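You operate a simulated robot arm through the tools that you are given. There is no shell and no other tool.

You run a simulated robot arm. Do the job below in one go: nothing can be reset, and whatever is moved stays where it is left.

TASK
Lock the bored block in the vice, then stand the grey-capped steel tube in the block.
Fine: free the vice lock, close the jaw on the block. Where these are worked on the way, their far stop is far enough and under half their travel is too little: vice lock.

It is judged by the outcome, as a careful person would: the job done as asked, and still so three seconds after it is handed in. It fails if anything else is knocked over, pushed out of place, dropped, spilled or broken.

THE ROBOT
A 6-joint arm with a two-finger gripper, fixed in place. Base frame: the origin is at the foot of the arm, x ahead of it, y to its left, z up; the work surface is at about z = 0. Readings come in m, degrees, newtons and seconds.
With the tool pointing down near the work surface it reaches from about 0.18 to 0.48 m from the base axis. Its first joint turns from -66.0 to 66.0 degrees. Payload 1.76 kg.
The TCP is the grasp point between the finger pads, 0.029 m short of the fingertips. In the tool frame z runs along the fingers and y along their closing line. Largest opening 0.082 m; the body of the gripper starts 0.058 m behind the TCP.
Orientation is told as [roll, pitch, yaw] about the base's x, y, z axes, in that order, counted from this pose: with the fingers straight down and closing along the base's y, the tool's x points along the base's -x, its y along +y and its z along -z.

THE INTERFACE
- The arm moves only by the tool step_arm. Its argument "series" is one flat list of numbers, 6 for each row, row after row: the shift along the base's x, y, z in m, then the turn, a rotation vector about the base's x, y, z in degrees. In form: [x, y, z, ax, ay, az, x, y, z, ax, ay, az, ...]. A call has 1 to 20 rows; each row is the pose to reach, as a shift and turn from the pose commanded when the call began. "grip" is the finger opening in m, from 0 to 0.082, set as the call begins (left out, the last holds). A row lasts 0.2 s, in which the tool goes at most 0.05 m and 8.6 degrees; a call with a longer step from one row to the next is refused whole, and so is a gripper value outside its range. A pose out of reach is approached as far as the arm can. The call stops where the force on the tool passes 50 N (or 10 N more than at its start, if that is more) or the arm is blocked; 0.2 s more then pass. The fingers move at their own pace and stop on an object; they squeeze with about 34 N. The grip force told is the motor's: it shows also when the fingers shut on nothing. Time passes only in rows, and 0.2 s behind the last, so rows that repeat a pose let the fingers close. It gives the time, the measured TCP pose, the force on the tool (base axes), the opening and the grip force at its end, in the units of the frame above (readings bear some noise), with the torque about the TCP (base axes, N m) and any sound that the robot's microphone picked up.
- Cameras (640 x 400 px; columns grow to the right, rows downward): "scene" is fixed at [0.0635, 0.3347, 0.4279]; the picture's right is [-0.72, -0.69, 0.00], its down [-0.36, 0.38, -0.85] and it looks along [0.59, -0.62, -0.52] (base axes); focal length 269 px, centre (320, 200). "wrist" rides on the gripper at [0.079, 0.004, -0.089] in the tool frame; the picture's right is [-0.05, 1.00, 0.00], its down [-0.71, -0.04, -0.71] and it looks along [-0.71, -0.04, 0.71] (tool axes); focal length 256 px, centre (320, 200). There is no depth. A picture from a camera that has moved, and an enlarged one, comes with that camera's place and axes in the base frame and with its lens.
- snapshot(camera): a new picture of that camera. No time passes.
- zoom(camera, box): a new picture of the part [left, top, right, bottom] of that camera's present view, enlarged. No time passes.
- finish_job(): hands the job in; it is judged then, once.

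Nothing tells you positions but the pictures and the camera data. Unless the task says otherwise, let go and move clear before handing in.

The tools are called after "Emit:" as name(argument=value, ...) on one line, values as JSON. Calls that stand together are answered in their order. step_arm: Moves the arm, as the interface text tells. Its arguments: {"type":"object","properties":{"series":{"type":"array"},"grip":{"type":"number"}},"required":["series"]} The other tools are called the same way: snapshot (camera) takes a picture; zoom (camera, box) takes an enlarged picture of a part of a camera's view; finish_job () hands the job in.

At the start:

```text
time: 0.0
tool_pos: [0.2415, 0.1721, 0.2696]
tool_rot: [-0.1, 0.0, 0.0]
force: [-0.3, -0.4, 0.0]
torque: [0.0, 0.01, -0.02]
opening: 0.0819
finger_force: 0.1
```

scene: 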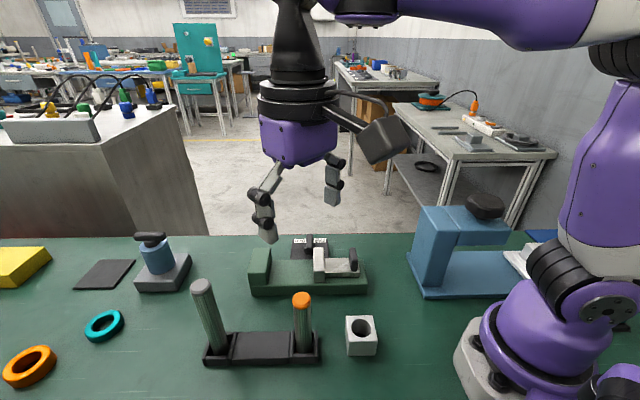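
wrist: 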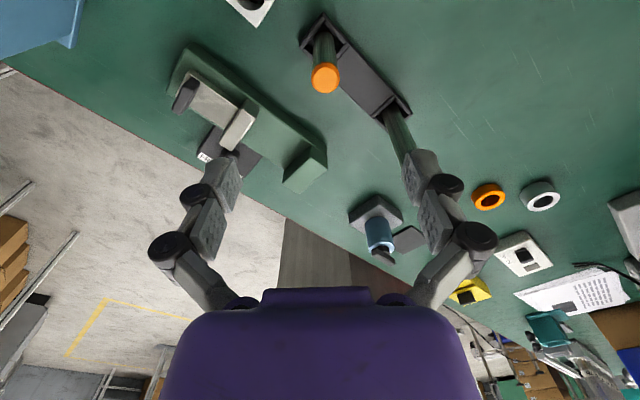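

I see a green vice with a pale sliding jaw, a white bored block, and a rack with a grey-capped and an orange-capped tube. I'll look closer before moving anything.

Emit:
zoom(camera="scene", box=[230, 220, 390, 320])

Emit:
zoom(camera="scene", box=[180, 270, 400, 400])

Emit:
zoom(camera="wrist", box=[150, 0, 430, 200])

Emit:
zoom(camera="scene", box=[0, 220, 240, 390])

```text
4.00 times, centred on (310, 270) of scene
camera zoom: at [0.0635, 0.3347, 0.4279], right [-0.72, -0.69, 0.0], down [-0.36, 0.38, -0.85], along [0.59, -0.62, -0.52], focal length 1076 px, centre (360, -80)
```

zoom: 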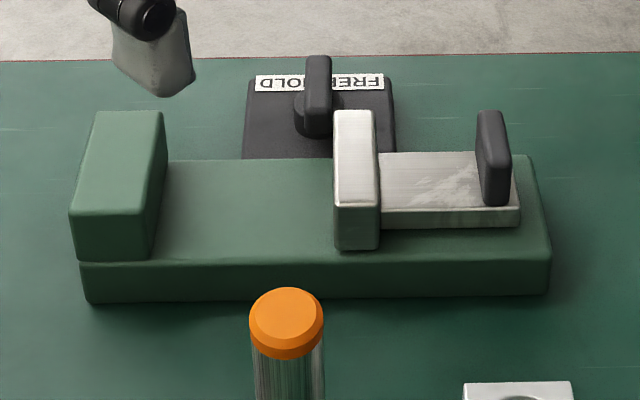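

```text
2.91 times, centred on (290, 335) of scene
camera zoom: at [0.0635, 0.3347, 0.4279], right [-0.72, -0.69, 0.0], down [-0.36, 0.38, -0.85], along [0.59, -0.62, -0.52], focal length 783 px, centre (407, -193)
```

zoom: 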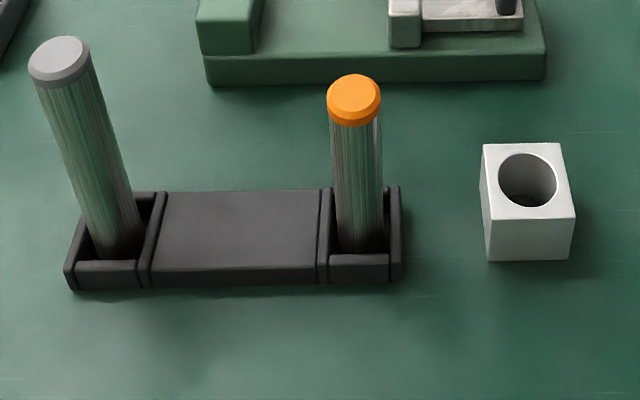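

```text
2.00 times, centred on (290, 100) of wrist
camera zoom: at [0.1623, 0.1767, 0.3595], right [0.05, 1.0, 0.0], down [0.71, -0.04, 0.71], along [0.71, -0.04, -0.71], focal length 512 px, centre (380, 400)
```

zoom: 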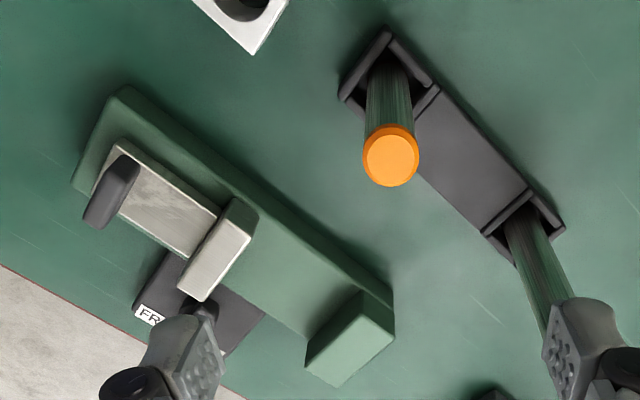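

```text
2.35 times, centred on (120, 305) of scene
camera zoom: at [0.0635, 0.3347, 0.4279], right [-0.72, -0.69, 0.0], down [-0.36, 0.38, -0.85], along [0.59, -0.62, -0.52], focal length 633 px, centre (791, -47)
```

zoom: 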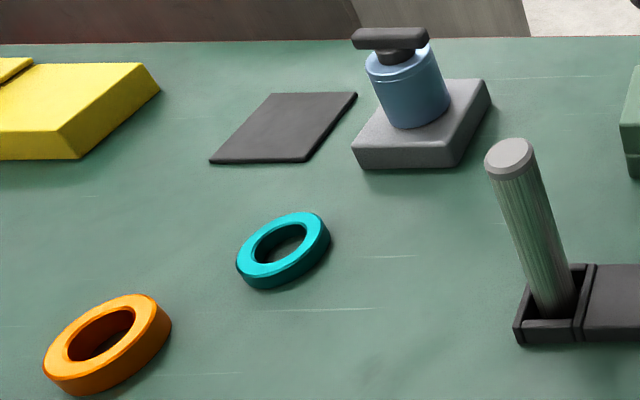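

The vice lies at about 45° in the base frame: fixed jaw at far left, sliding jaw at right, and the lock plate (FREE/HOLD) behind it. I'll raise the wrist camera over the vice to read the lock lever's position.

Emit:
step_arm(series=[-0.005, -0.045, 0, 0, 0, 0, -0.01, -0.09, 0, 0, 0, 0, -0.015, -0.135, 0, 0, 0, 0, -0.018, -0.146, -0.03, 0, 0, 0, -0.018, -0.146, -0.07, 0, 0, 0, -0.018, -0.146, -0.07, 0, 0, 0])

Emit:
snapshot(camera="wrist")

Emit:
snapshot(camera="scene")

```text
time: 1.4
tool_pos: [0.2225, 0.0283, 0.1989]
tool_rot: [0.0, -0.1, 0.1]
force: [-0.3, -0.4, -1.5]
torque: [-0.03, 0.02, -0.02]
opening: 0.0823
finger_force: 0.0
```

```text
taken
camera wrist: at [0.1436, 0.0311, 0.289], right [0.05, 1.0, 0.0], down [0.71, -0.04, 0.71], along [0.71, -0.04, -0.71], focal length 256 px, centre (320, 200)
```

wrist: 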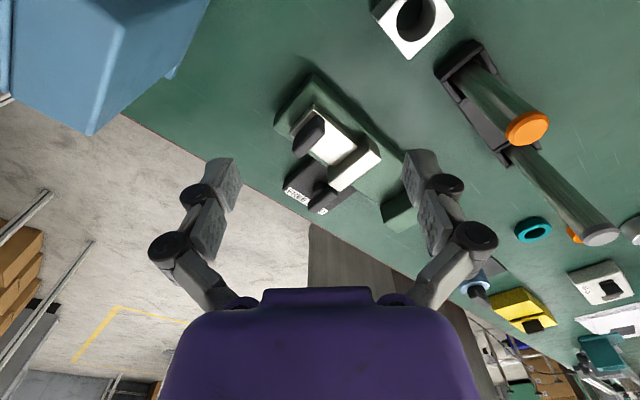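

```text
taken
```

scene: 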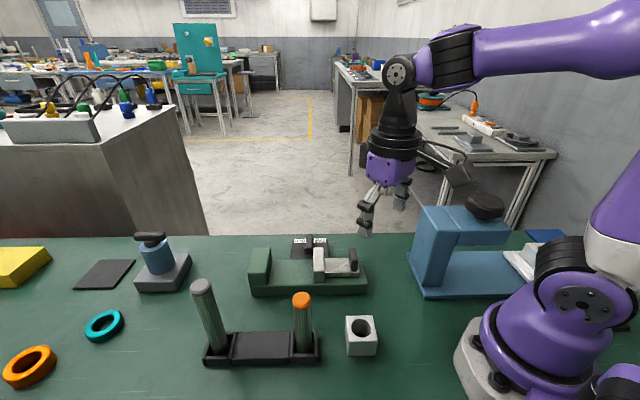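

The lever is in the wrist view between the fingers, so I'll enlarge it.

Emit:
zoom(camera="wrist", box=[250, 60, 442, 240])

Emit:
zoom(camera="scene", box=[280, 225, 376, 285])

```text
2.22 times, centred on (346, 150) of wrist
camera zoom: at [0.1436, 0.0311, 0.289], right [0.05, 1.0, 0.0], down [0.71, -0.04, 0.71], along [0.71, -0.04, -0.71], focal length 569 px, centre (262, 311)
```

zoom: 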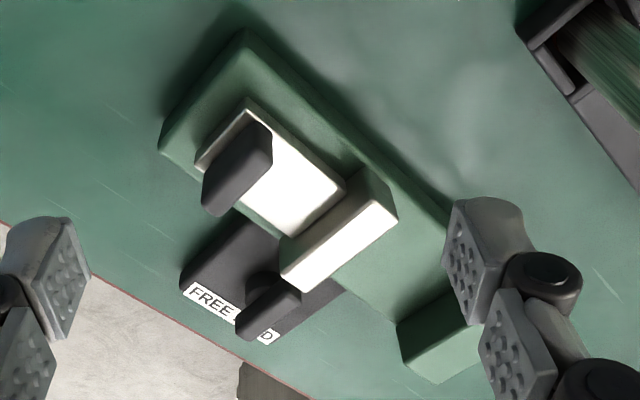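

```text
6.67 times, centred on (328, 255) of scene
camera zoom: at [0.0635, 0.3347, 0.4279], right [-0.72, -0.69, 0.0], down [-0.36, 0.38, -0.85], along [0.59, -0.62, -0.52], focal length 1794 px, centre (267, -167)
```

zoom: 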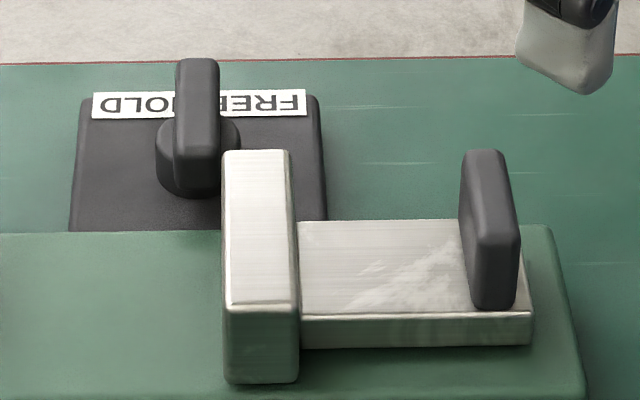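

The lock has a bar on a round hub. I'll get a nearer view to tell how it turns.

Emit:
step_arm(series=[0.03, -0.006, -0.03, 0, 0, 0, 0.062, -0.012, -0.06, 0, 0, 0, 0.062, -0.012, -0.06, 0, 0, 0])

Emit:
zoom(camera="wrist", box=[220, 60, 444, 200])

Emit:
snapshot(camera="wrist")

```text
time: 2.2
tool_pos: [0.2855, 0.0143, 0.1395]
tool_rot: [-0.1, 0.0, 0.0]
force: [0.5, -0.6, 0.4]
torque: [-0.02, 0.0, 0.03]
opening: 0.082
finger_force: 0.0
```

```text
2.86 times, centred on (332, 130) of wrist
camera zoom: at [0.2055, 0.019, 0.229], right [0.05, 1.0, 0.0], down [0.71, -0.04, 0.71], along [0.71, -0.04, -0.71], focal length 731 px, centre (286, 400)
```

zoom: 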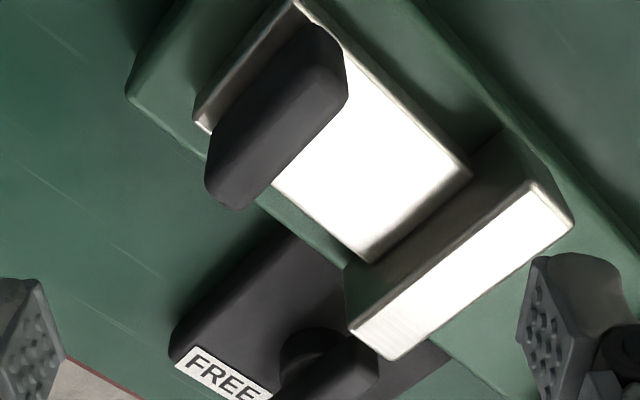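

```text
taken
camera wrist: at [0.2055, 0.019, 0.229], right [0.05, 1.0, 0.0], down [0.71, -0.04, 0.71], along [0.71, -0.04, -0.71], focal length 256 px, centre (320, 200)
```

wrist: 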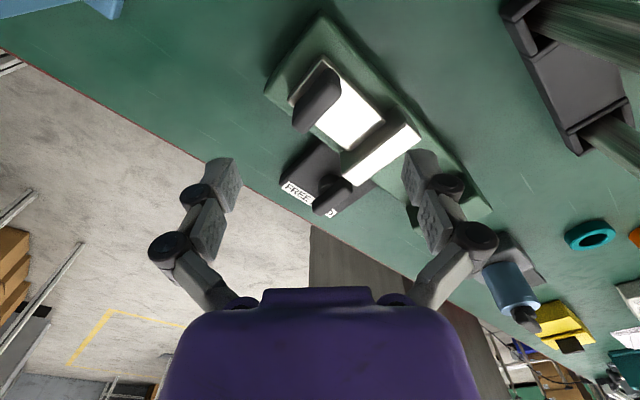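

Emit:
zoom(camera="wrist", box=[264, 120, 376, 220])

```text
4.00 times, centred on (320, 170) of wrist
camera zoom: at [0.2055, 0.019, 0.229], right [0.05, 1.0, 0.0], down [0.71, -0.04, 0.71], along [0.71, -0.04, -0.71], focal length 1024 px, centre (320, 320)
```

zoom: 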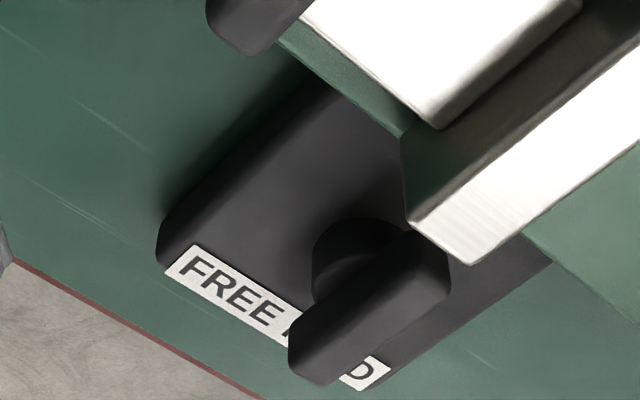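

The lock is a rotary T-bar on a hub, currently pointing across at the label. I estimate its centre at about (0.391, 0.021), with its top near z 0.05. I'll hover above it with the fingers closing along the vice axis and check alignment.

Emit:
step_arm(series=[0.018, 0.001, 0.0, 0, 0, -7.5, 0.036, 0.002, 0, 0, 0, -15, 0.054, 0.003, 0, 0, 0, -22.5, 0.072, 0.005, 0, 0, 0, -30, 0.09, 0.006, 0, 0, 0, -37.5, 0.1055, 0.007, -0.005, 0, 0, -45, 0.1055, 0.007, -0.01, 0, 0, -45], grip=0.05)

Emit:
snapshot(camera="wrist")

Emit:
zoom(camera="scene", box=[240, 180, 400, 300])

```text
time: 3.8
tool_pos: [0.392, 0.0215, 0.1297]
tool_rot: [0.0, 0.0, -45.1]
force: [0.0, -0.4, 0.4]
torque: [0.01, 0.0, -0.01]
opening: 0.0499
finger_force: 0.0
```

```text
taken
camera wrist: at [0.3383, 0.0803, 0.2192], right [0.75, 0.67, 0.0], down [0.47, -0.53, 0.71], along [0.47, -0.53, -0.71], focal length 256 px, centre (320, 200)
```

wrist: 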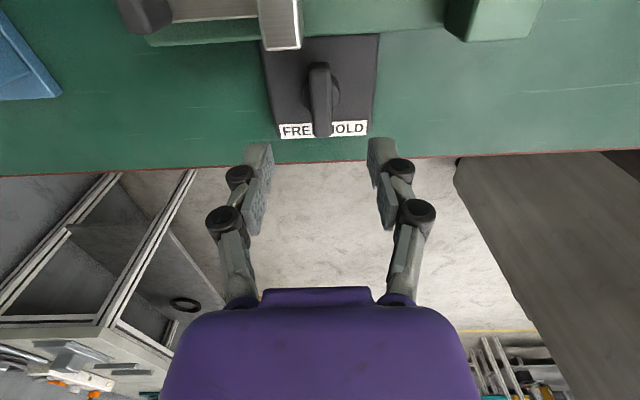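

```text
3.33 times, centred on (320, 240) of scene
camera zoom: at [0.0635, 0.3347, 0.4279], right [-0.72, -0.69, 0.0], down [-0.36, 0.38, -0.85], along [0.59, -0.62, -0.52], focal length 897 px, centre (320, 67)
```

zoom: 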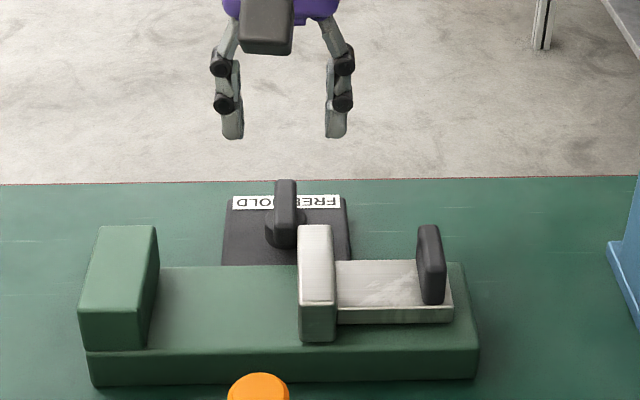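

Emit:
zoom(camera="wrist", box=[240, 20, 400, 150])

```text
3.08 times, centred on (320, 85) of wrist
camera zoom: at [0.3383, 0.0803, 0.2192], right [0.75, 0.67, 0.0], down [0.47, -0.53, 0.71], along [0.47, -0.53, -0.71], focal length 788 px, centre (320, 554)
```

zoom: 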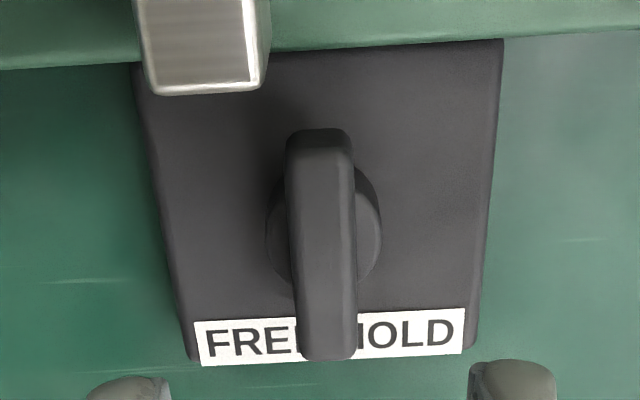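

The bar is centred under the tool at about (0.392, 0.022), and its outer end points between FREE (‑u side) and HOLD (+u side). I'll descend, grip the bar and try a small turn towards FREE.

Emit:
step_arm(series=[0.0, 0, -0.03, 0, 0, 0, 0, 0, -0.055, 0, 0, 0, 0, 0, -0.067, 0, 0, 0], grip=0.04)

Emit:
step_arm(series=[0, 0, 0, 0, 0, 0, 0, 0, 0, 0, 0, 0], grip=0.0)

Emit:
zoom(camera="scene", box=[240, 180, 400, 300])

Emit:
snapshot(camera="wrist")

```text
time: 4.6
tool_pos: [0.3903, 0.0218, 0.0626]
tool_rot: [0.1, 0.0, -45.0]
force: [-0.3, 0.4, -0.1]
torque: [0.02, -0.01, 0.0]
opening: 0.0398
finger_force: 0.1
```

```text
time: 5.2
tool_pos: [0.3917, 0.0212, 0.0632]
tool_rot: [0.1, 0.0, -44.9]
force: [-0.3, 3.8, 6.4]
torque: [-0.1, -0.21, -0.01]
opening: 0.015
finger_force: 36.1
```

```text
3.33 times, centred on (320, 240) of scene
camera zoom: at [0.0635, 0.3348, 0.4279], right [-0.72, -0.69, 0.0], down [-0.36, 0.38, -0.85], along [0.59, -0.62, -0.52], focal length 897 px, centre (320, 67)
```

zoom: 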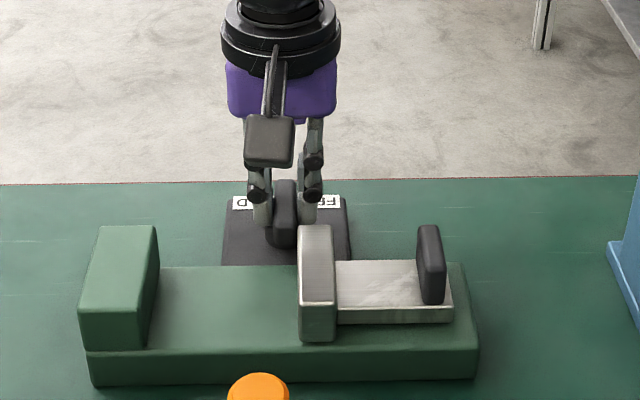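

```text
taken
camera wrist: at [0.3383, 0.081, 0.1526], right [0.74, 0.67, 0.0], down [0.47, -0.53, 0.71], along [0.47, -0.53, -0.71], focal length 256 px, centre (320, 200)
```

wrist: 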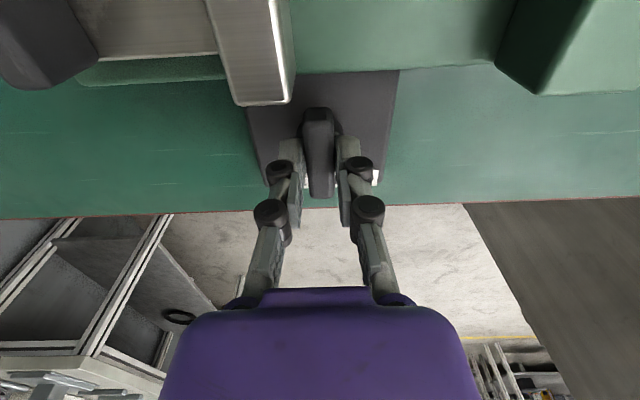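

The bar is gripped at 15 mm width. Now a small turn towards FREE, clockwise from above.

Emit:
step_arm(series=[0, 0, 0, 0, 0, -5, 0, 0, 0, 0, 0, -10, 0, 0, 0, 0, 0, -15])

Emit:
zoom(camera="scene", box=[270, 220, 350, 280])

```text
time: 6.0
tool_pos: [0.3912, 0.0221, 0.0632]
tool_rot: [0.1, 0.0, -60.0]
force: [5.8, 13.3, 3.3]
torque: [0.43, -0.01, 1.06]
opening: 0.0197
finger_force: 35.8
```

```text
6.67 times, centred on (310, 250) of scene
camera zoom: at [0.0635, 0.3348, 0.4279], right [-0.72, -0.69, 0.0], down [-0.36, 0.38, -0.85], along [0.59, -0.62, -0.52], focal length 1794 px, centre (387, -133)
```

zoom: 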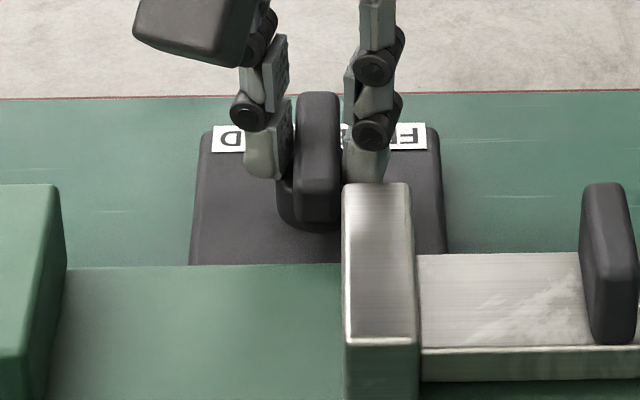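

The bar didn't follow (the fingers spread and torque reached 1 N m), so it's stopped in that direction. I'll go back and try the other way.

Emit:
step_arm(series=[0, 0, 0, 0, 0, 5, 0, 0, 0, 0, 0, 10, 0, 0, 0, 0, 0, 15, 0, 0, 0, 0, 0, 15])

Emit:
step_arm(series=[0, 0, 0, 0, 0, 5, 0, 0, 0, 0, 0, 10, 0, 0, 0, 0, 0, 15])

Emit:
zoom(camera="scene", box=[270, 220, 350, 280])

```text
time: 7.0
tool_pos: [0.3926, 0.0206, 0.0626]
tool_rot: [0.2, -0.2, -44.9]
force: [26.8, 10.6, -13.0]
torque: [0.47, -0.42, 0.01]
opening: 0.0144
finger_force: 36.4
```

```text
time: 7.8
tool_pos: [0.3921, 0.0214, 0.0632]
tool_rot: [0.0, -0.2, -29.9]
force: [21.9, 3.0, -4.9]
torque: [-0.06, -0.81, 0.0]
opening: 0.0147
finger_force: 36.5
```

```text
6.67 times, centred on (310, 250) of scene
camera zoom: at [0.0635, 0.3347, 0.4279], right [-0.72, -0.69, 0.0], down [-0.36, 0.38, -0.85], along [0.59, -0.62, -0.52], focal length 1794 px, centre (387, -133)
```

zoom: 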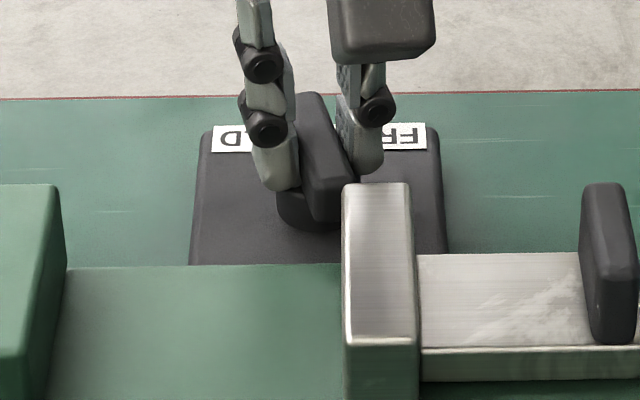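

It turns freely counter‑clockwise. I'll continue in that direction to the far stop, easing the small side load.

Emit:
step_arm(series=[0.001, 0, 0, 0, 0, 5, 0.002, 0, 0, 0, 0, 10, 0.002, 0, 0, 0, 0, 15, 0.002, 0, 0, 0, 0, 20, 0.002, 0, 0, 0, 0, 25, 0.002, 0, 0, 0, 0, 30])

Emit:
zoom(camera="scene", box=[270, 220, 350, 280])

```text
time: 9.2
tool_pos: [0.3921, 0.0208, 0.0633]
tool_rot: [-0.1, 0.2, 0.0]
force: [-14.9, -9.1, 18.5]
torque: [-0.25, 0.95, -0.04]
opening: 0.0149
finger_force: 35.7
```

```text
6.67 times, centred on (310, 250) of scene
camera zoom: at [0.0635, 0.3347, 0.4279], right [-0.72, -0.69, 0.0], down [-0.36, 0.38, -0.85], along [0.59, -0.62, -0.52], focal length 1794 px, centre (387, -133)
```

zoom: 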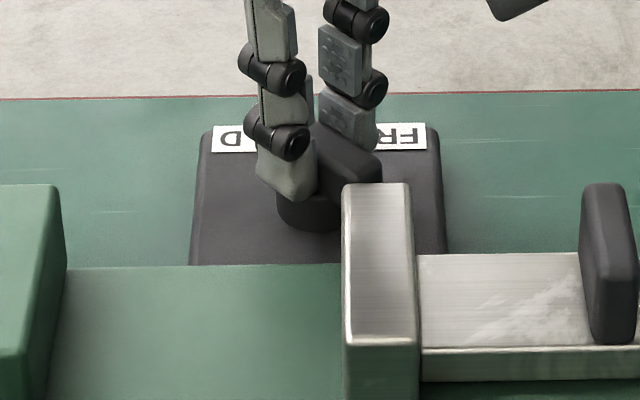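

The bar has turned about 45° so far. I'll continue and watch for the stop.

Emit:
step_arm(series=[-0.001, 0, 0, 0, 0, 5, -0.001, 0, 0, 0, 0, 10, -0.001, 0, 0, 0, 0, 15, -0.001, 0, 0, 0, 0, 20, -0.001, 0, 0, 0, 0, 25, -0.001, 0, 0, 0, 0, 30])

Emit:
zoom(camera="scene", box=[270, 220, 350, 280])

```text
time: 10.6
tool_pos: [0.3921, 0.0197, 0.0628]
tool_rot: [-0.1, 0.0, 29.9]
force: [-2.8, -26.2, 7.2]
torque: [-0.61, 0.01, -0.01]
opening: 0.0147
finger_force: 35.8
```

```text
6.67 times, centred on (310, 250) of scene
camera zoom: at [0.0635, 0.3347, 0.4279], right [-0.72, -0.69, 0.0], down [-0.36, 0.38, -0.85], along [0.59, -0.62, -0.52], focal length 1794 px, centre (387, -133)
```

zoom: 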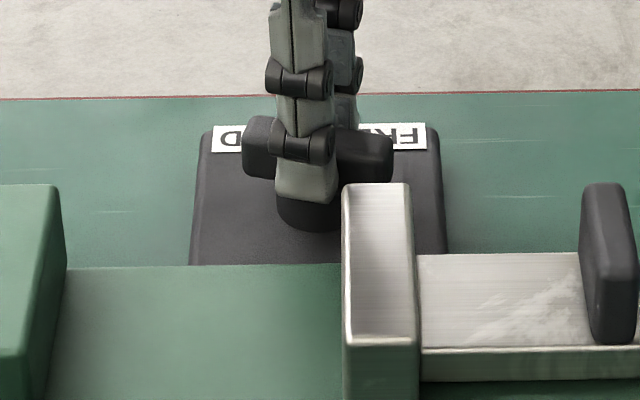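

Emit:
step_arm(series=[0, -0.001, 0, 0, 0, 5, 0, -0.0015, 0, 0, 0, 10, 0, -0.0015, 0, 0, 0, 15])

Emit:
zoom(camera="scene", box=[270, 220, 350, 280])

```text
time: 11.4
tool_pos: [0.3931, 0.0208, 0.0634]
tool_rot: [0.0, -0.1, 45.2]
force: [2.5, -5.5, 4.6]
torque: [0.13, -0.25, -0.32]
opening: 0.0149
finger_force: 35.8
```

```text
6.67 times, centred on (310, 250) of scene
camera zoom: at [0.0635, 0.3348, 0.4279], right [-0.72, -0.69, 0.0], down [-0.36, 0.38, -0.85], along [0.59, -0.62, -0.52], focal length 1794 px, centre (387, -133)
```

zoom: 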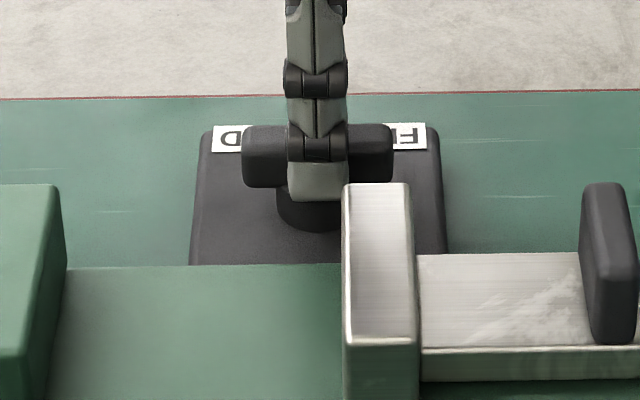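

The bar is now at about 90°, and torque is starting to show. I'll nudge a few degrees to confirm the stop.

Emit:
step_arm(series=[0, 0, 0, 0, 0, 3, 0, 0, 0, 0, 0, 6])

```text
time: 12.0
tool_pos: [0.3932, 0.0206, 0.064]
tool_rot: [0.0, 0.0, 51.1]
force: [1.2, 5.3, 7.1]
torque: [-0.08, 0.25, -0.87]
opening: 0.0166
finger_force: 36.4
```

The far stop is reached (90° turn). I'll relax the twist, let go and rise.

Emit:
step_arm(series=[0, 0, 0, 0, 0, -5.5, 0, 0, 0, 0, 0, -5.5])

Emit:
step_arm(series=[0, 0, 0, 0, 0, 0, 0, 0, 0, 0, 0, 0, 0, 0, 0.03, 0, 0, 0, 0, 0, 0.07, 0, 0, 0, 0, 0, 0.11, 0, 0, 0], grip=0.032)

Emit:
snapshot(camera="wrist")

Emit:
zoom(camera="scene", box=[230, 210, 390, 310])

```text
time: 12.6
tool_pos: [0.3919, 0.0195, 0.0628]
tool_rot: [0.1, 0.1, 45.7]
force: [-4.1, 4.3, 5.9]
torque: [0.29, -0.05, -0.23]
opening: 0.0149
finger_force: 36.0
```

```text
time: 13.8
tool_pos: [0.3924, 0.021, 0.1733]
tool_rot: [0.0, 0.0, 45.5]
force: [0.1, -0.7, 0.1]
torque: [0.02, 0.01, 0.01]
opening: 0.0319
finger_force: 0.1
```

```text
taken
camera wrist: at [0.3335, -0.0321, 0.2621], right [-0.67, 0.74, 0.0], down [0.52, 0.48, 0.71], along [0.52, 0.48, -0.71], focal length 256 px, centre (320, 200)
```

wrist: 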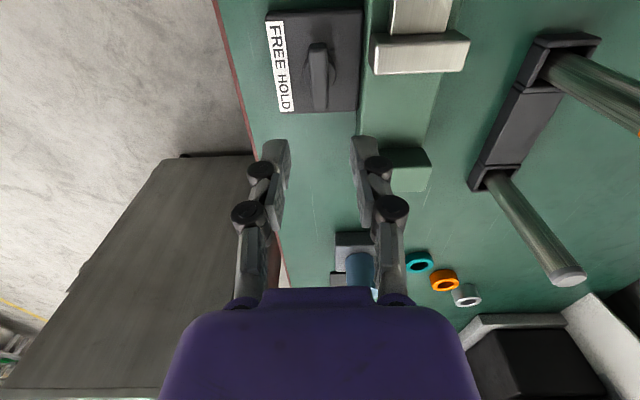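

```text
4.00 times, centred on (310, 260) of scene
camera zoom: at [0.0635, 0.3347, 0.4279], right [-0.72, -0.69, 0.0], down [-0.36, 0.38, -0.85], along [0.59, -0.62, -0.52], focal length 1076 px, centre (360, -40)
```

zoom: 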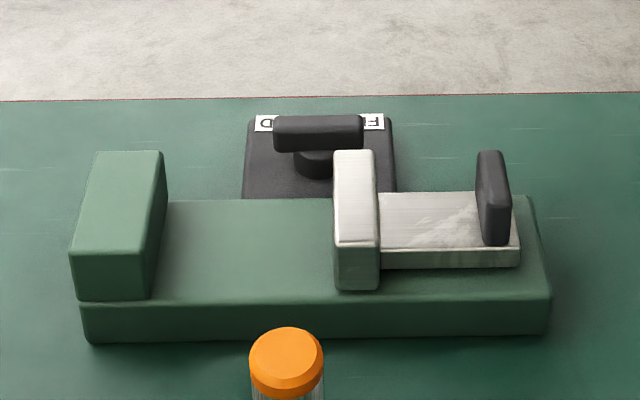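

The lever is now at 90° and appears turned fully. Next I'll hover over the white block with the fingers across its front and back faces and check the alignment.

Emit:
step_arm(series=[-0.04, 0.017, 0, 0, 0, 0, -0.08, 0.034, 0, 0, 0, 0, -0.12, 0.051, 0, 0, 0, 0, -0.16, 0.068, 0, 0, 0, -0.5, -0.1995, 0.085, 0, 0, 0, -0.5, -0.1995, 0.085, -0.02, 0, 0, -0.5], grip=0.075)

Emit:
snapshot(camera="wrist")

Emit:
zoom(camera="scene", box=[280, 230, 440, 380])

```text
time: 15.2
tool_pos: [0.1929, 0.106, 0.1525]
tool_rot: [0.0, 0.0, 45.0]
force: [0.2, 0.5, -0.5]
torque: [0.01, 0.0, 0.02]
opening: 0.0749
finger_force: 0.0
```

```text
taken
camera wrist: at [0.1334, 0.0523, 0.2424], right [-0.67, 0.74, 0.0], down [0.53, 0.47, 0.71], along [0.53, 0.47, -0.71], focal length 256 px, centre (320, 200)
```

wrist: 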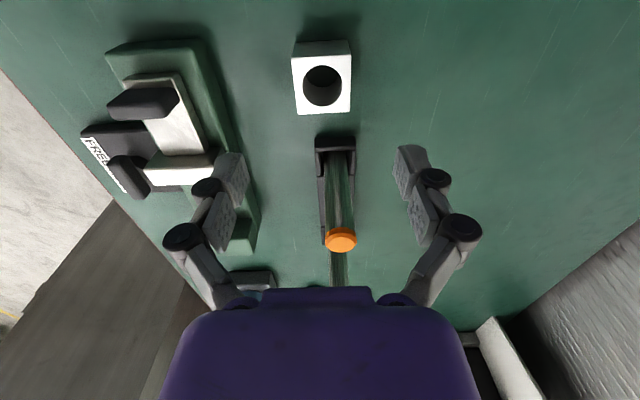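

```text
2.67 times, centred on (360, 305) of scene
camera zoom: at [0.0635, 0.3347, 0.4279], right [-0.72, -0.69, 0.0], down [-0.36, 0.38, -0.85], along [0.59, -0.62, -0.52], focal length 718 px, centre (213, -80)
```

zoom: 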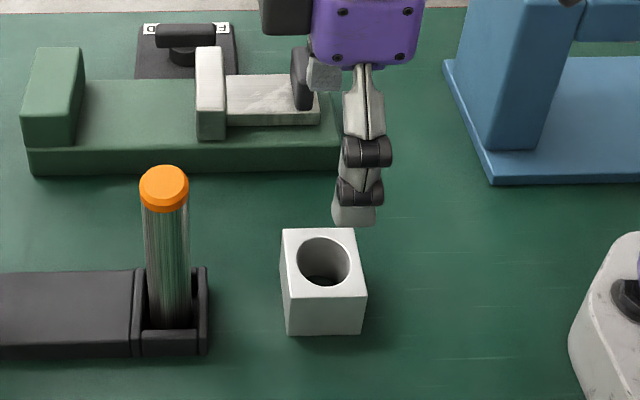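

Emit:
zoom(camera="wrist", box=[272, 30, 368, 120])

Emit:
zoom(camera="wrist", box=[72, 20, 264, 220])

```text
4.44 times, centred on (320, 75) of wrist
camera zoom: at [0.1334, 0.0523, 0.2424], right [-0.67, 0.74, 0.0], down [0.53, 0.47, 0.71], along [0.53, 0.47, -0.71], focal length 1138 px, centre (320, 756)
```

zoom: 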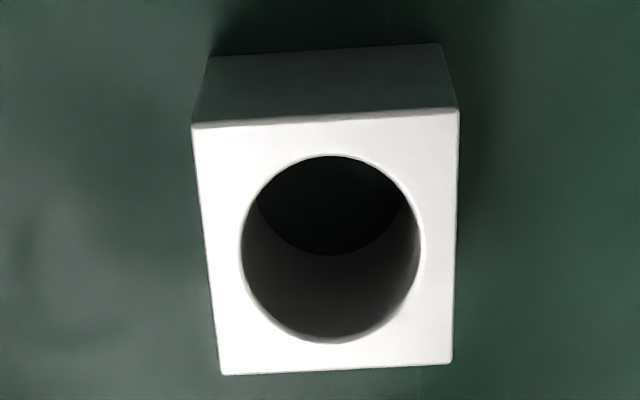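

```text
2.00 times, centred on (168, 120) of wrist
camera zoom: at [0.1334, 0.0523, 0.2424], right [-0.67, 0.74, 0.0], down [0.53, 0.47, 0.71], along [0.53, 0.47, -0.71], focal length 512 px, centre (624, 360)
```

zoom: 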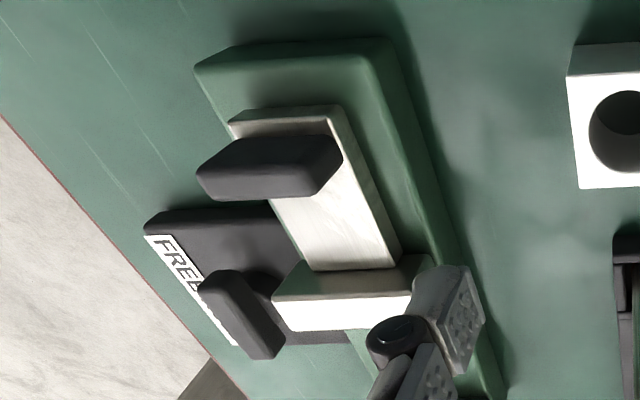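

The block is 43 mm square, its edges sit at 45°, and its centre is about (0.1905, 0.106). I'll descend and grip it by the front and back faces.

Emit:
step_arm(series=[-0.002, 0, -0.04, 0, 0, 0, -0.002, 0, -0.08, 0, 0, 0, -0.002, 0, -0.1, 0, 0, 0, -0.002, 0, -0.1106, 0, 0, 0])

Emit:
step_arm(series=[0, 0, 0, 0, 0, 0, 0, 0, 0, 0, 0, 0], grip=0.0)

Emit:
snapshot(camera="wrist")

Emit:
snapshot(camera="scene")

```text
time: 16.2
tool_pos: [0.1907, 0.1039, 0.0418]
tool_rot: [0.0, 0.0, 44.9]
force: [-0.5, -0.2, -0.6]
torque: [0.0, 0.02, 0.04]
opening: 0.0749
finger_force: 0.0
```

```text
time: 16.8
tool_pos: [0.1909, 0.1051, 0.0426]
tool_rot: [0.2, 0.0, 45.1]
force: [-6.3, 8.0, 13.4]
torque: [0.09, 0.11, 0.04]
opening: 0.0432
finger_force: 33.8
```

```text
taken
camera wrist: at [0.1318, 0.0517, 0.1323], right [-0.67, 0.74, 0.0], down [0.53, 0.47, 0.71], along [0.53, 0.47, -0.71], focal length 256 px, centre (320, 200)
```

wrist: 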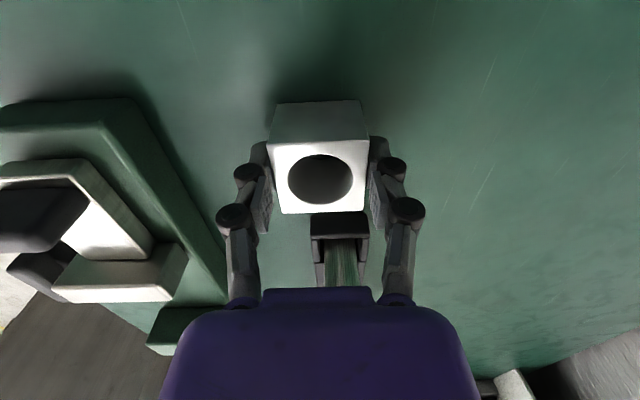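

```text
taken
```

scene: 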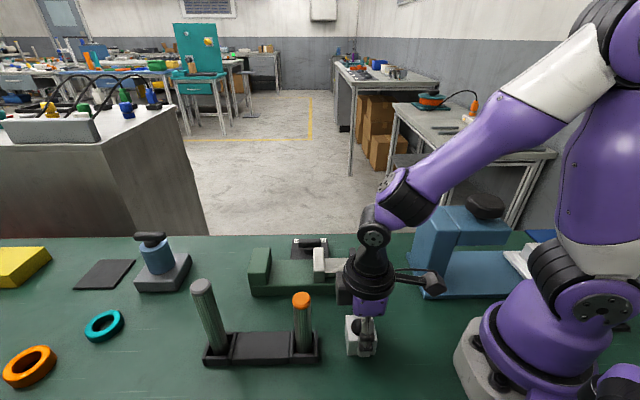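

The block is gripped at 43.2 mm. I'll lift it and carry it to hover above the vice gap near the fixed jaw.

Emit:
step_arm(series=[0, 0, 0.04, 0, 0, 0, 0, 0, 0.08, 0, 0, 0, 0, 0, 0.118, 0, 0, 0, 0.04, 0, 0.118, 0, 0, 0, 0.08, 0, 0.118, 0, 0, 0, 0.12, 0, 0.118, 0, 0, 0, 0.16, 0, 0.118, 0, 0, 0, 0.1876, 0.001, 0.118, 0, 0, 0, 0.1876, 0.001, 0.09, 0, 0, 0, 0.1876, 0.001, 0.09, 0, 0, 0])

Emit:
snapshot(camera="wrist")

Emit:
zoom(camera="scene", box=[230, 190, 390, 310])

```text
time: 19.0
tool_pos: [0.3782, 0.1051, 0.1311]
tool_rot: [0.0, 0.0, 45.0]
force: [0.4, -0.1, -0.6]
torque: [-0.03, 0.03, 0.0]
opening: 0.0431
finger_force: 33.9
```

```text
taken
camera wrist: at [0.3196, 0.0527, 0.2213], right [-0.67, 0.74, 0.0], down [0.53, 0.47, 0.71], along [0.53, 0.47, -0.71], focal length 256 px, centre (320, 200)
```

wrist: 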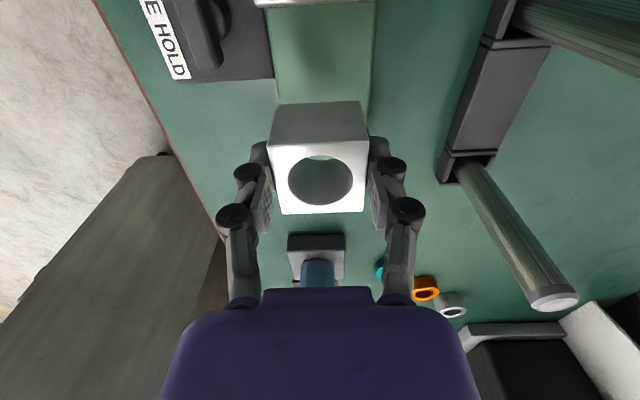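

```text
3.33 times, centred on (310, 250) of scene
camera zoom: at [0.0636, 0.3347, 0.4279], right [-0.72, -0.69, 0.0], down [-0.36, 0.38, -0.85], along [0.59, -0.62, -0.52], focal length 897 px, centre (353, 33)
```

zoom: 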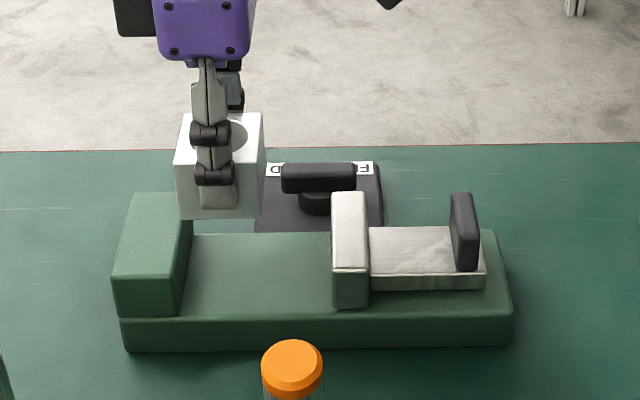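

The block hangs over the vice. By the scene view it's about 4–5 mm clear of the fixed jaw and slightly too far back. I'll shift it a few mm and lower it to just above the bed.

Emit:
step_arm(series=[-0.004, 0.0025, 0, 0, 0, 0, -0.004, 0.0025, -0.03, 0, 0, 0, -0.004, 0.0025, -0.045, 0, 0, 0, -0.004, 0.0025, -0.055, 0, 0, 0, -0.004, 0.0025, -0.055, 0, 0, 0])

Emit:
zoom(camera="scene", box=[240, 220, 352, 310])

Emit:
snapshot(camera="wrist")

```text
time: 20.2
tool_pos: [0.3748, 0.1082, 0.0774]
tool_rot: [-0.1, 0.1, 45.1]
force: [-0.4, 0.1, -1.9]
torque: [-0.02, -0.04, -0.02]
opening: 0.0432
finger_force: 34.0
```

```text
4.44 times, centred on (296, 265) of scene
camera zoom: at [0.0635, 0.3347, 0.4279], right [-0.72, -0.69, 0.0], down [-0.36, 0.38, -0.85], along [0.59, -0.62, -0.52], focal length 1196 px, centre (427, -89)
```

zoom: 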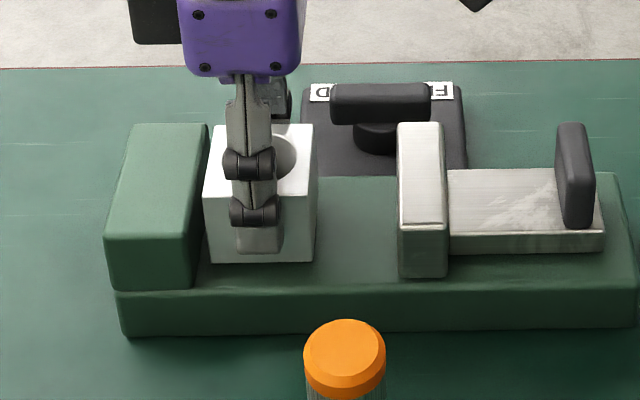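

```text
taken
camera wrist: at [0.3151, 0.0552, 0.1665], right [-0.67, 0.74, 0.0], down [0.53, 0.47, 0.71], along [0.53, 0.47, -0.71], focal length 256 px, centre (320, 200)
```

wrist: 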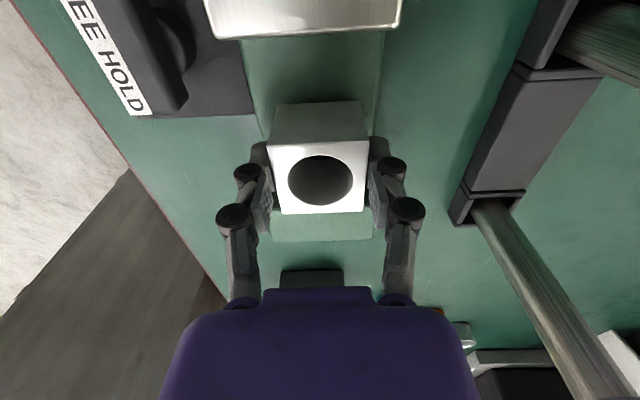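

The block sits between the jaws with a small gap. I'll lower it gently to contact.

Emit:
step_arm(series=[0, 0, -0.002, 0, 0, 0, 0, 0, -0.004, 0, 0, 0, 0, 0, -0.0045, 0, 0, 0])

Emit:
zoom(camera="scene", box=[240, 220, 352, 310])

```text
time: 21.0
tool_pos: [0.3757, 0.1085, 0.073]
tool_rot: [0.0, 0.0, 44.9]
force: [-1.5, -1.3, 4.8]
torque: [0.11, 0.09, 0.04]
opening: 0.0435
finger_force: 33.8
```

```text
4.44 times, centred on (296, 265) of scene
camera zoom: at [0.0635, 0.3347, 0.4279], right [-0.72, -0.69, 0.0], down [-0.36, 0.38, -0.85], along [0.59, -0.62, -0.52], focal length 1196 px, centre (427, -89)
```

zoom: 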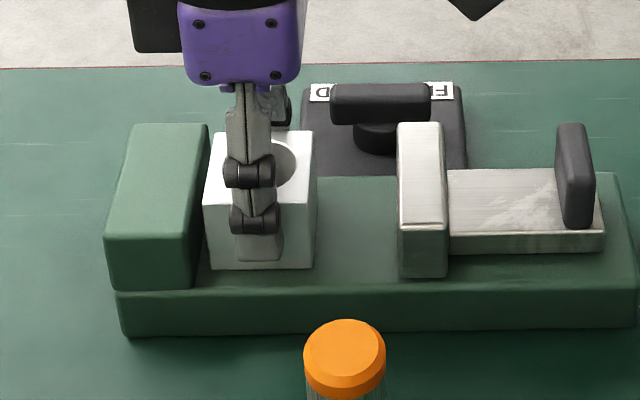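

Emit:
step_arm(series=[0, 0, -0.0007, 0, 0, 0, 0, 0, -0.0007, 0, 0, 0])

```text
time: 21.6
tool_pos: [0.3751, 0.1086, 0.0722]
tool_rot: [-0.1, -0.1, 45.0]
force: [-6.3, -0.2, 17.2]
torque: [0.13, 0.26, 0.01]
opening: 0.0431
finger_force: 34.1
```

Firm contact, so the block rests on the bed. I'll release and rise.

Emit:
step_arm(series=[0, 0, 0.0005, 0, 0, 0, 0, 0, 0.0005, 0, 0, 0, 0, 0, 0.03, 0, 0, 0, 0, 0, 0.07, 0, 0, 0, 0, 0, 0.1, 0, 0, 0], grip=0.065)

Emit:
snapshot(camera="wrist")

Emit:
zoom(camera="scene", box=[240, 220, 352, 310])

```text
time: 22.8
tool_pos: [0.3749, 0.108, 0.1727]
tool_rot: [0.0, -0.1, 45.0]
force: [-0.5, -0.8, -0.6]
torque: [0.01, 0.01, 0.02]
opening: 0.065
finger_force: 0.2
```

```text
taken
camera wrist: at [0.3152, 0.0552, 0.2617], right [-0.67, 0.74, 0.0], down [0.53, 0.47, 0.71], along [0.53, 0.47, -0.71], focal length 256 px, centre (320, 200)
```

wrist: 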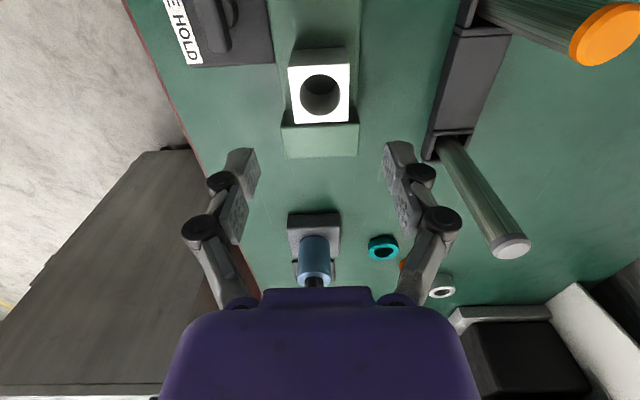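

```text
4.44 times, centred on (296, 265) of scene
camera zoom: at [0.0635, 0.3347, 0.4279], right [-0.72, -0.69, 0.0], down [-0.36, 0.38, -0.85], along [0.59, -0.62, -0.52], focal length 1196 px, centre (427, -89)
```

zoom: 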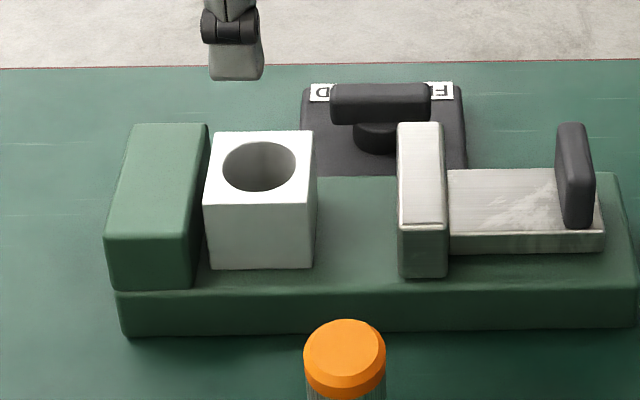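

The block is standing between the jaws, about 3 mm from the fixed one. Now I'll move above the sliding jaw's handle (about (0.281, 0.011)) with the fingers closing along the slide direction.

Emit:
step_arm(series=[-0.008, -0.008, 0, 0, 0, -7.5, -0.016, -0.016, 0, 0, 0, -15, -0.024, -0.024, 0, 0, 0, -22.5, -0.032, -0.032, 0, 0, 0, -30, -0.04, -0.04, 0, 0, 0, -37.5, -0.048, -0.048, 0, 0, 0, -45, -0.056, -0.056, 0, 0, 0, -52.5, -0.064, -0.064, 0, 0, 0, -60, -0.072, -0.072, 0, 0, 0, -67.5, -0.08, -0.08, 0, 0, 0, -75, -0.088, -0.089, 0, 0, 0, -82.5, -0.094, -0.097, -0.01, 0, 0, -90, -0.094, -0.097, -0.02, 0, 0, -90], grip=0.05)

Emit:
snapshot(camera="wrist")

Emit:
zoom(camera="scene", box=[260, 180, 420, 300])

```text
time: 25.6
tool_pos: [0.2806, 0.0102, 0.1523]
tool_rot: [0.0, 0.0, -45.2]
force: [0.0, -0.4, -0.3]
torque: [-0.01, 0.0, -0.02]
opening: 0.0498
finger_force: 0.1
```

```text
taken
camera wrist: at [0.2273, 0.071, 0.2417], right [0.75, 0.67, 0.0], down [0.47, -0.53, 0.71], along [0.47, -0.53, -0.71], focal length 256 px, centre (320, 200)
```

wrist: 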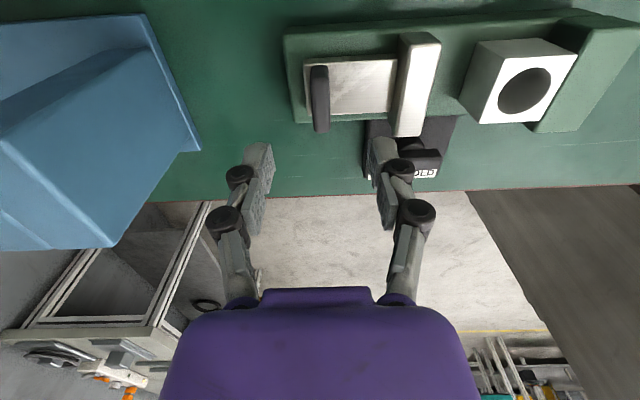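

```text
3.33 times, centred on (340, 240) of scene
camera zoom: at [0.0635, 0.3347, 0.4279], right [-0.72, -0.69, 0.0], down [-0.36, 0.38, -0.85], along [0.59, -0.62, -0.52], focal length 897 px, centre (253, 67)
```

zoom: 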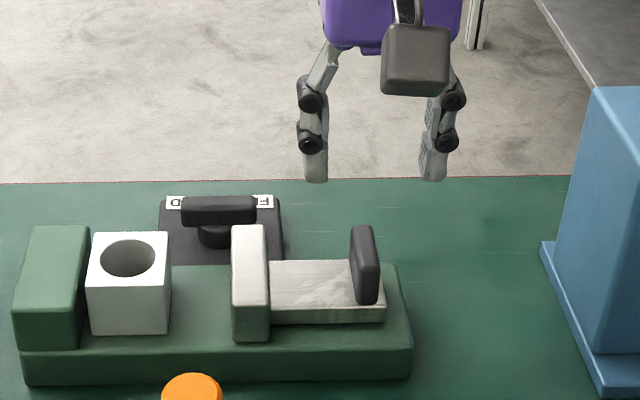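

The handle lies right between the fingers: its centre is about (0.2775, 0.015) and its top is near z 0.071. I'll descend and grip it.

Emit:
step_arm(series=[-0.003, 0.004, -0.03, 0, 0, 0, -0.003, 0.004, -0.06, 0, 0, 0, -0.003, 0.004, -0.0745, 0, 0, 0], grip=0.045)

Emit:
step_arm(series=[0, 0, 0, 0, 0, 0, 0, 0, 0, 0, 0, 0], grip=0.0)

Emit:
zoom(camera="scene", box=[240, 200, 400, 310])

```text
time: 26.4
tool_pos: [0.279, 0.0157, 0.077]
tool_rot: [0.0, -0.1, -45.0]
force: [0.5, -0.2, 0.2]
torque: [0.0, 0.0, 0.03]
opening: 0.0451
finger_force: 0.0
```

```text
time: 27.0
tool_pos: [0.277, 0.0151, 0.0773]
tool_rot: [0.1, 0.1, -45.0]
force: [0.4, 1.3, 8.0]
torque: [-0.18, -0.25, 0.06]
opening: 0.0128
finger_force: 35.8
```

```text
3.64 times, centred on (320, 255) of scene
camera zoom: at [0.0635, 0.3347, 0.4279], right [-0.72, -0.69, 0.0], down [-0.36, 0.38, -0.85], along [0.59, -0.62, -0.52], focal length 979 px, centre (320, 0)
```

zoom: 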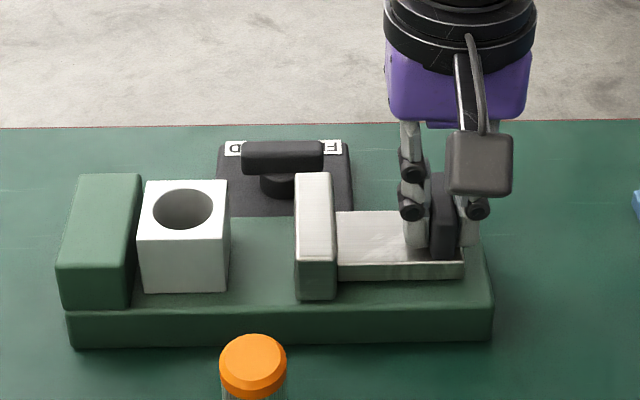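

The handle is gripped (12.8 mm). I'll push 15 mm towards the block to test that the lock is free.

Emit:
step_arm(series=[0.0018, 0.0018, 0, 0, 0, 0, 0.0035, 0.0035, 0, 0, 0, 0, 0.007, 0.007, 0, 0, 0, 0, 0.0106, 0.0106, 0, 0, 0, 0])

Emit:
zoom(camera="scene", box=[240, 200, 400, 310])

```text
time: 28.0
tool_pos: [0.2882, 0.0253, 0.0784]
tool_rot: [0.0, 0.0, -45.1]
force: [-0.8, -0.1, 2.9]
torque: [-0.49, -0.5, 0.0]
opening: 0.0129
finger_force: 36.0
```

```text
3.64 times, centred on (320, 255) of scene
camera zoom: at [0.0635, 0.3348, 0.4279], right [-0.72, -0.69, 0.0], down [-0.36, 0.38, -0.85], along [0.59, -0.62, -0.52], focal length 979 px, centre (320, 0)
```

zoom: 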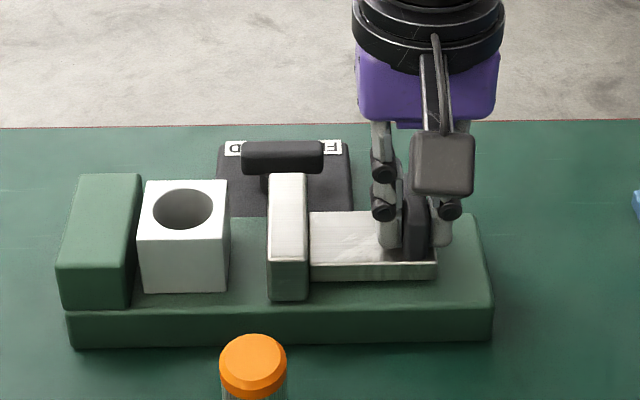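

The jaw slides freely, so the lock is free. I'll continue most of the way, then creep to contact.

Emit:
step_arm(series=[0.0035, 0.0035, 0, 0, 0, 0, 0.007, 0.007, 0, 0, 0, 0, 0.0106, 0.0106, 0, 0, 0, 0, 0.0127, 0.0127, 0, 0, 0, 0])

Emit:
zoom(camera="scene", box=[240, 200, 400, 310])

```text
time: 29.0
tool_pos: [0.3001, 0.0392, 0.0774]
tool_rot: [0.0, 0.1, -45.1]
force: [5.6, -5.4, -5.8]
torque: [-0.47, -0.51, 0.05]
opening: 0.0128
finger_force: 36.2
```

```text
3.64 times, centred on (320, 255) of scene
camera zoom: at [0.0636, 0.3348, 0.4279], right [-0.72, -0.69, 0.0], down [-0.36, 0.38, -0.85], along [0.59, -0.62, -0.52], focal length 979 px, centre (320, 0)
```

zoom: 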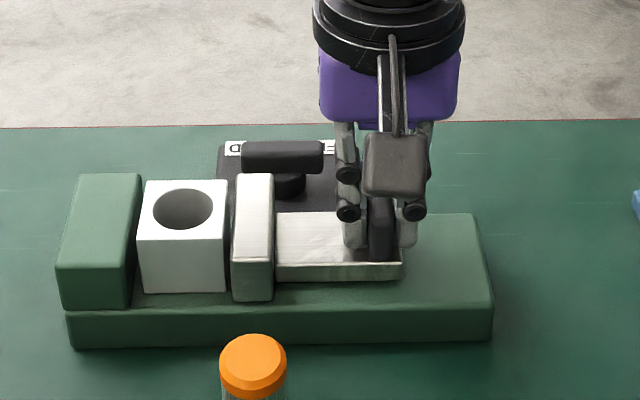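

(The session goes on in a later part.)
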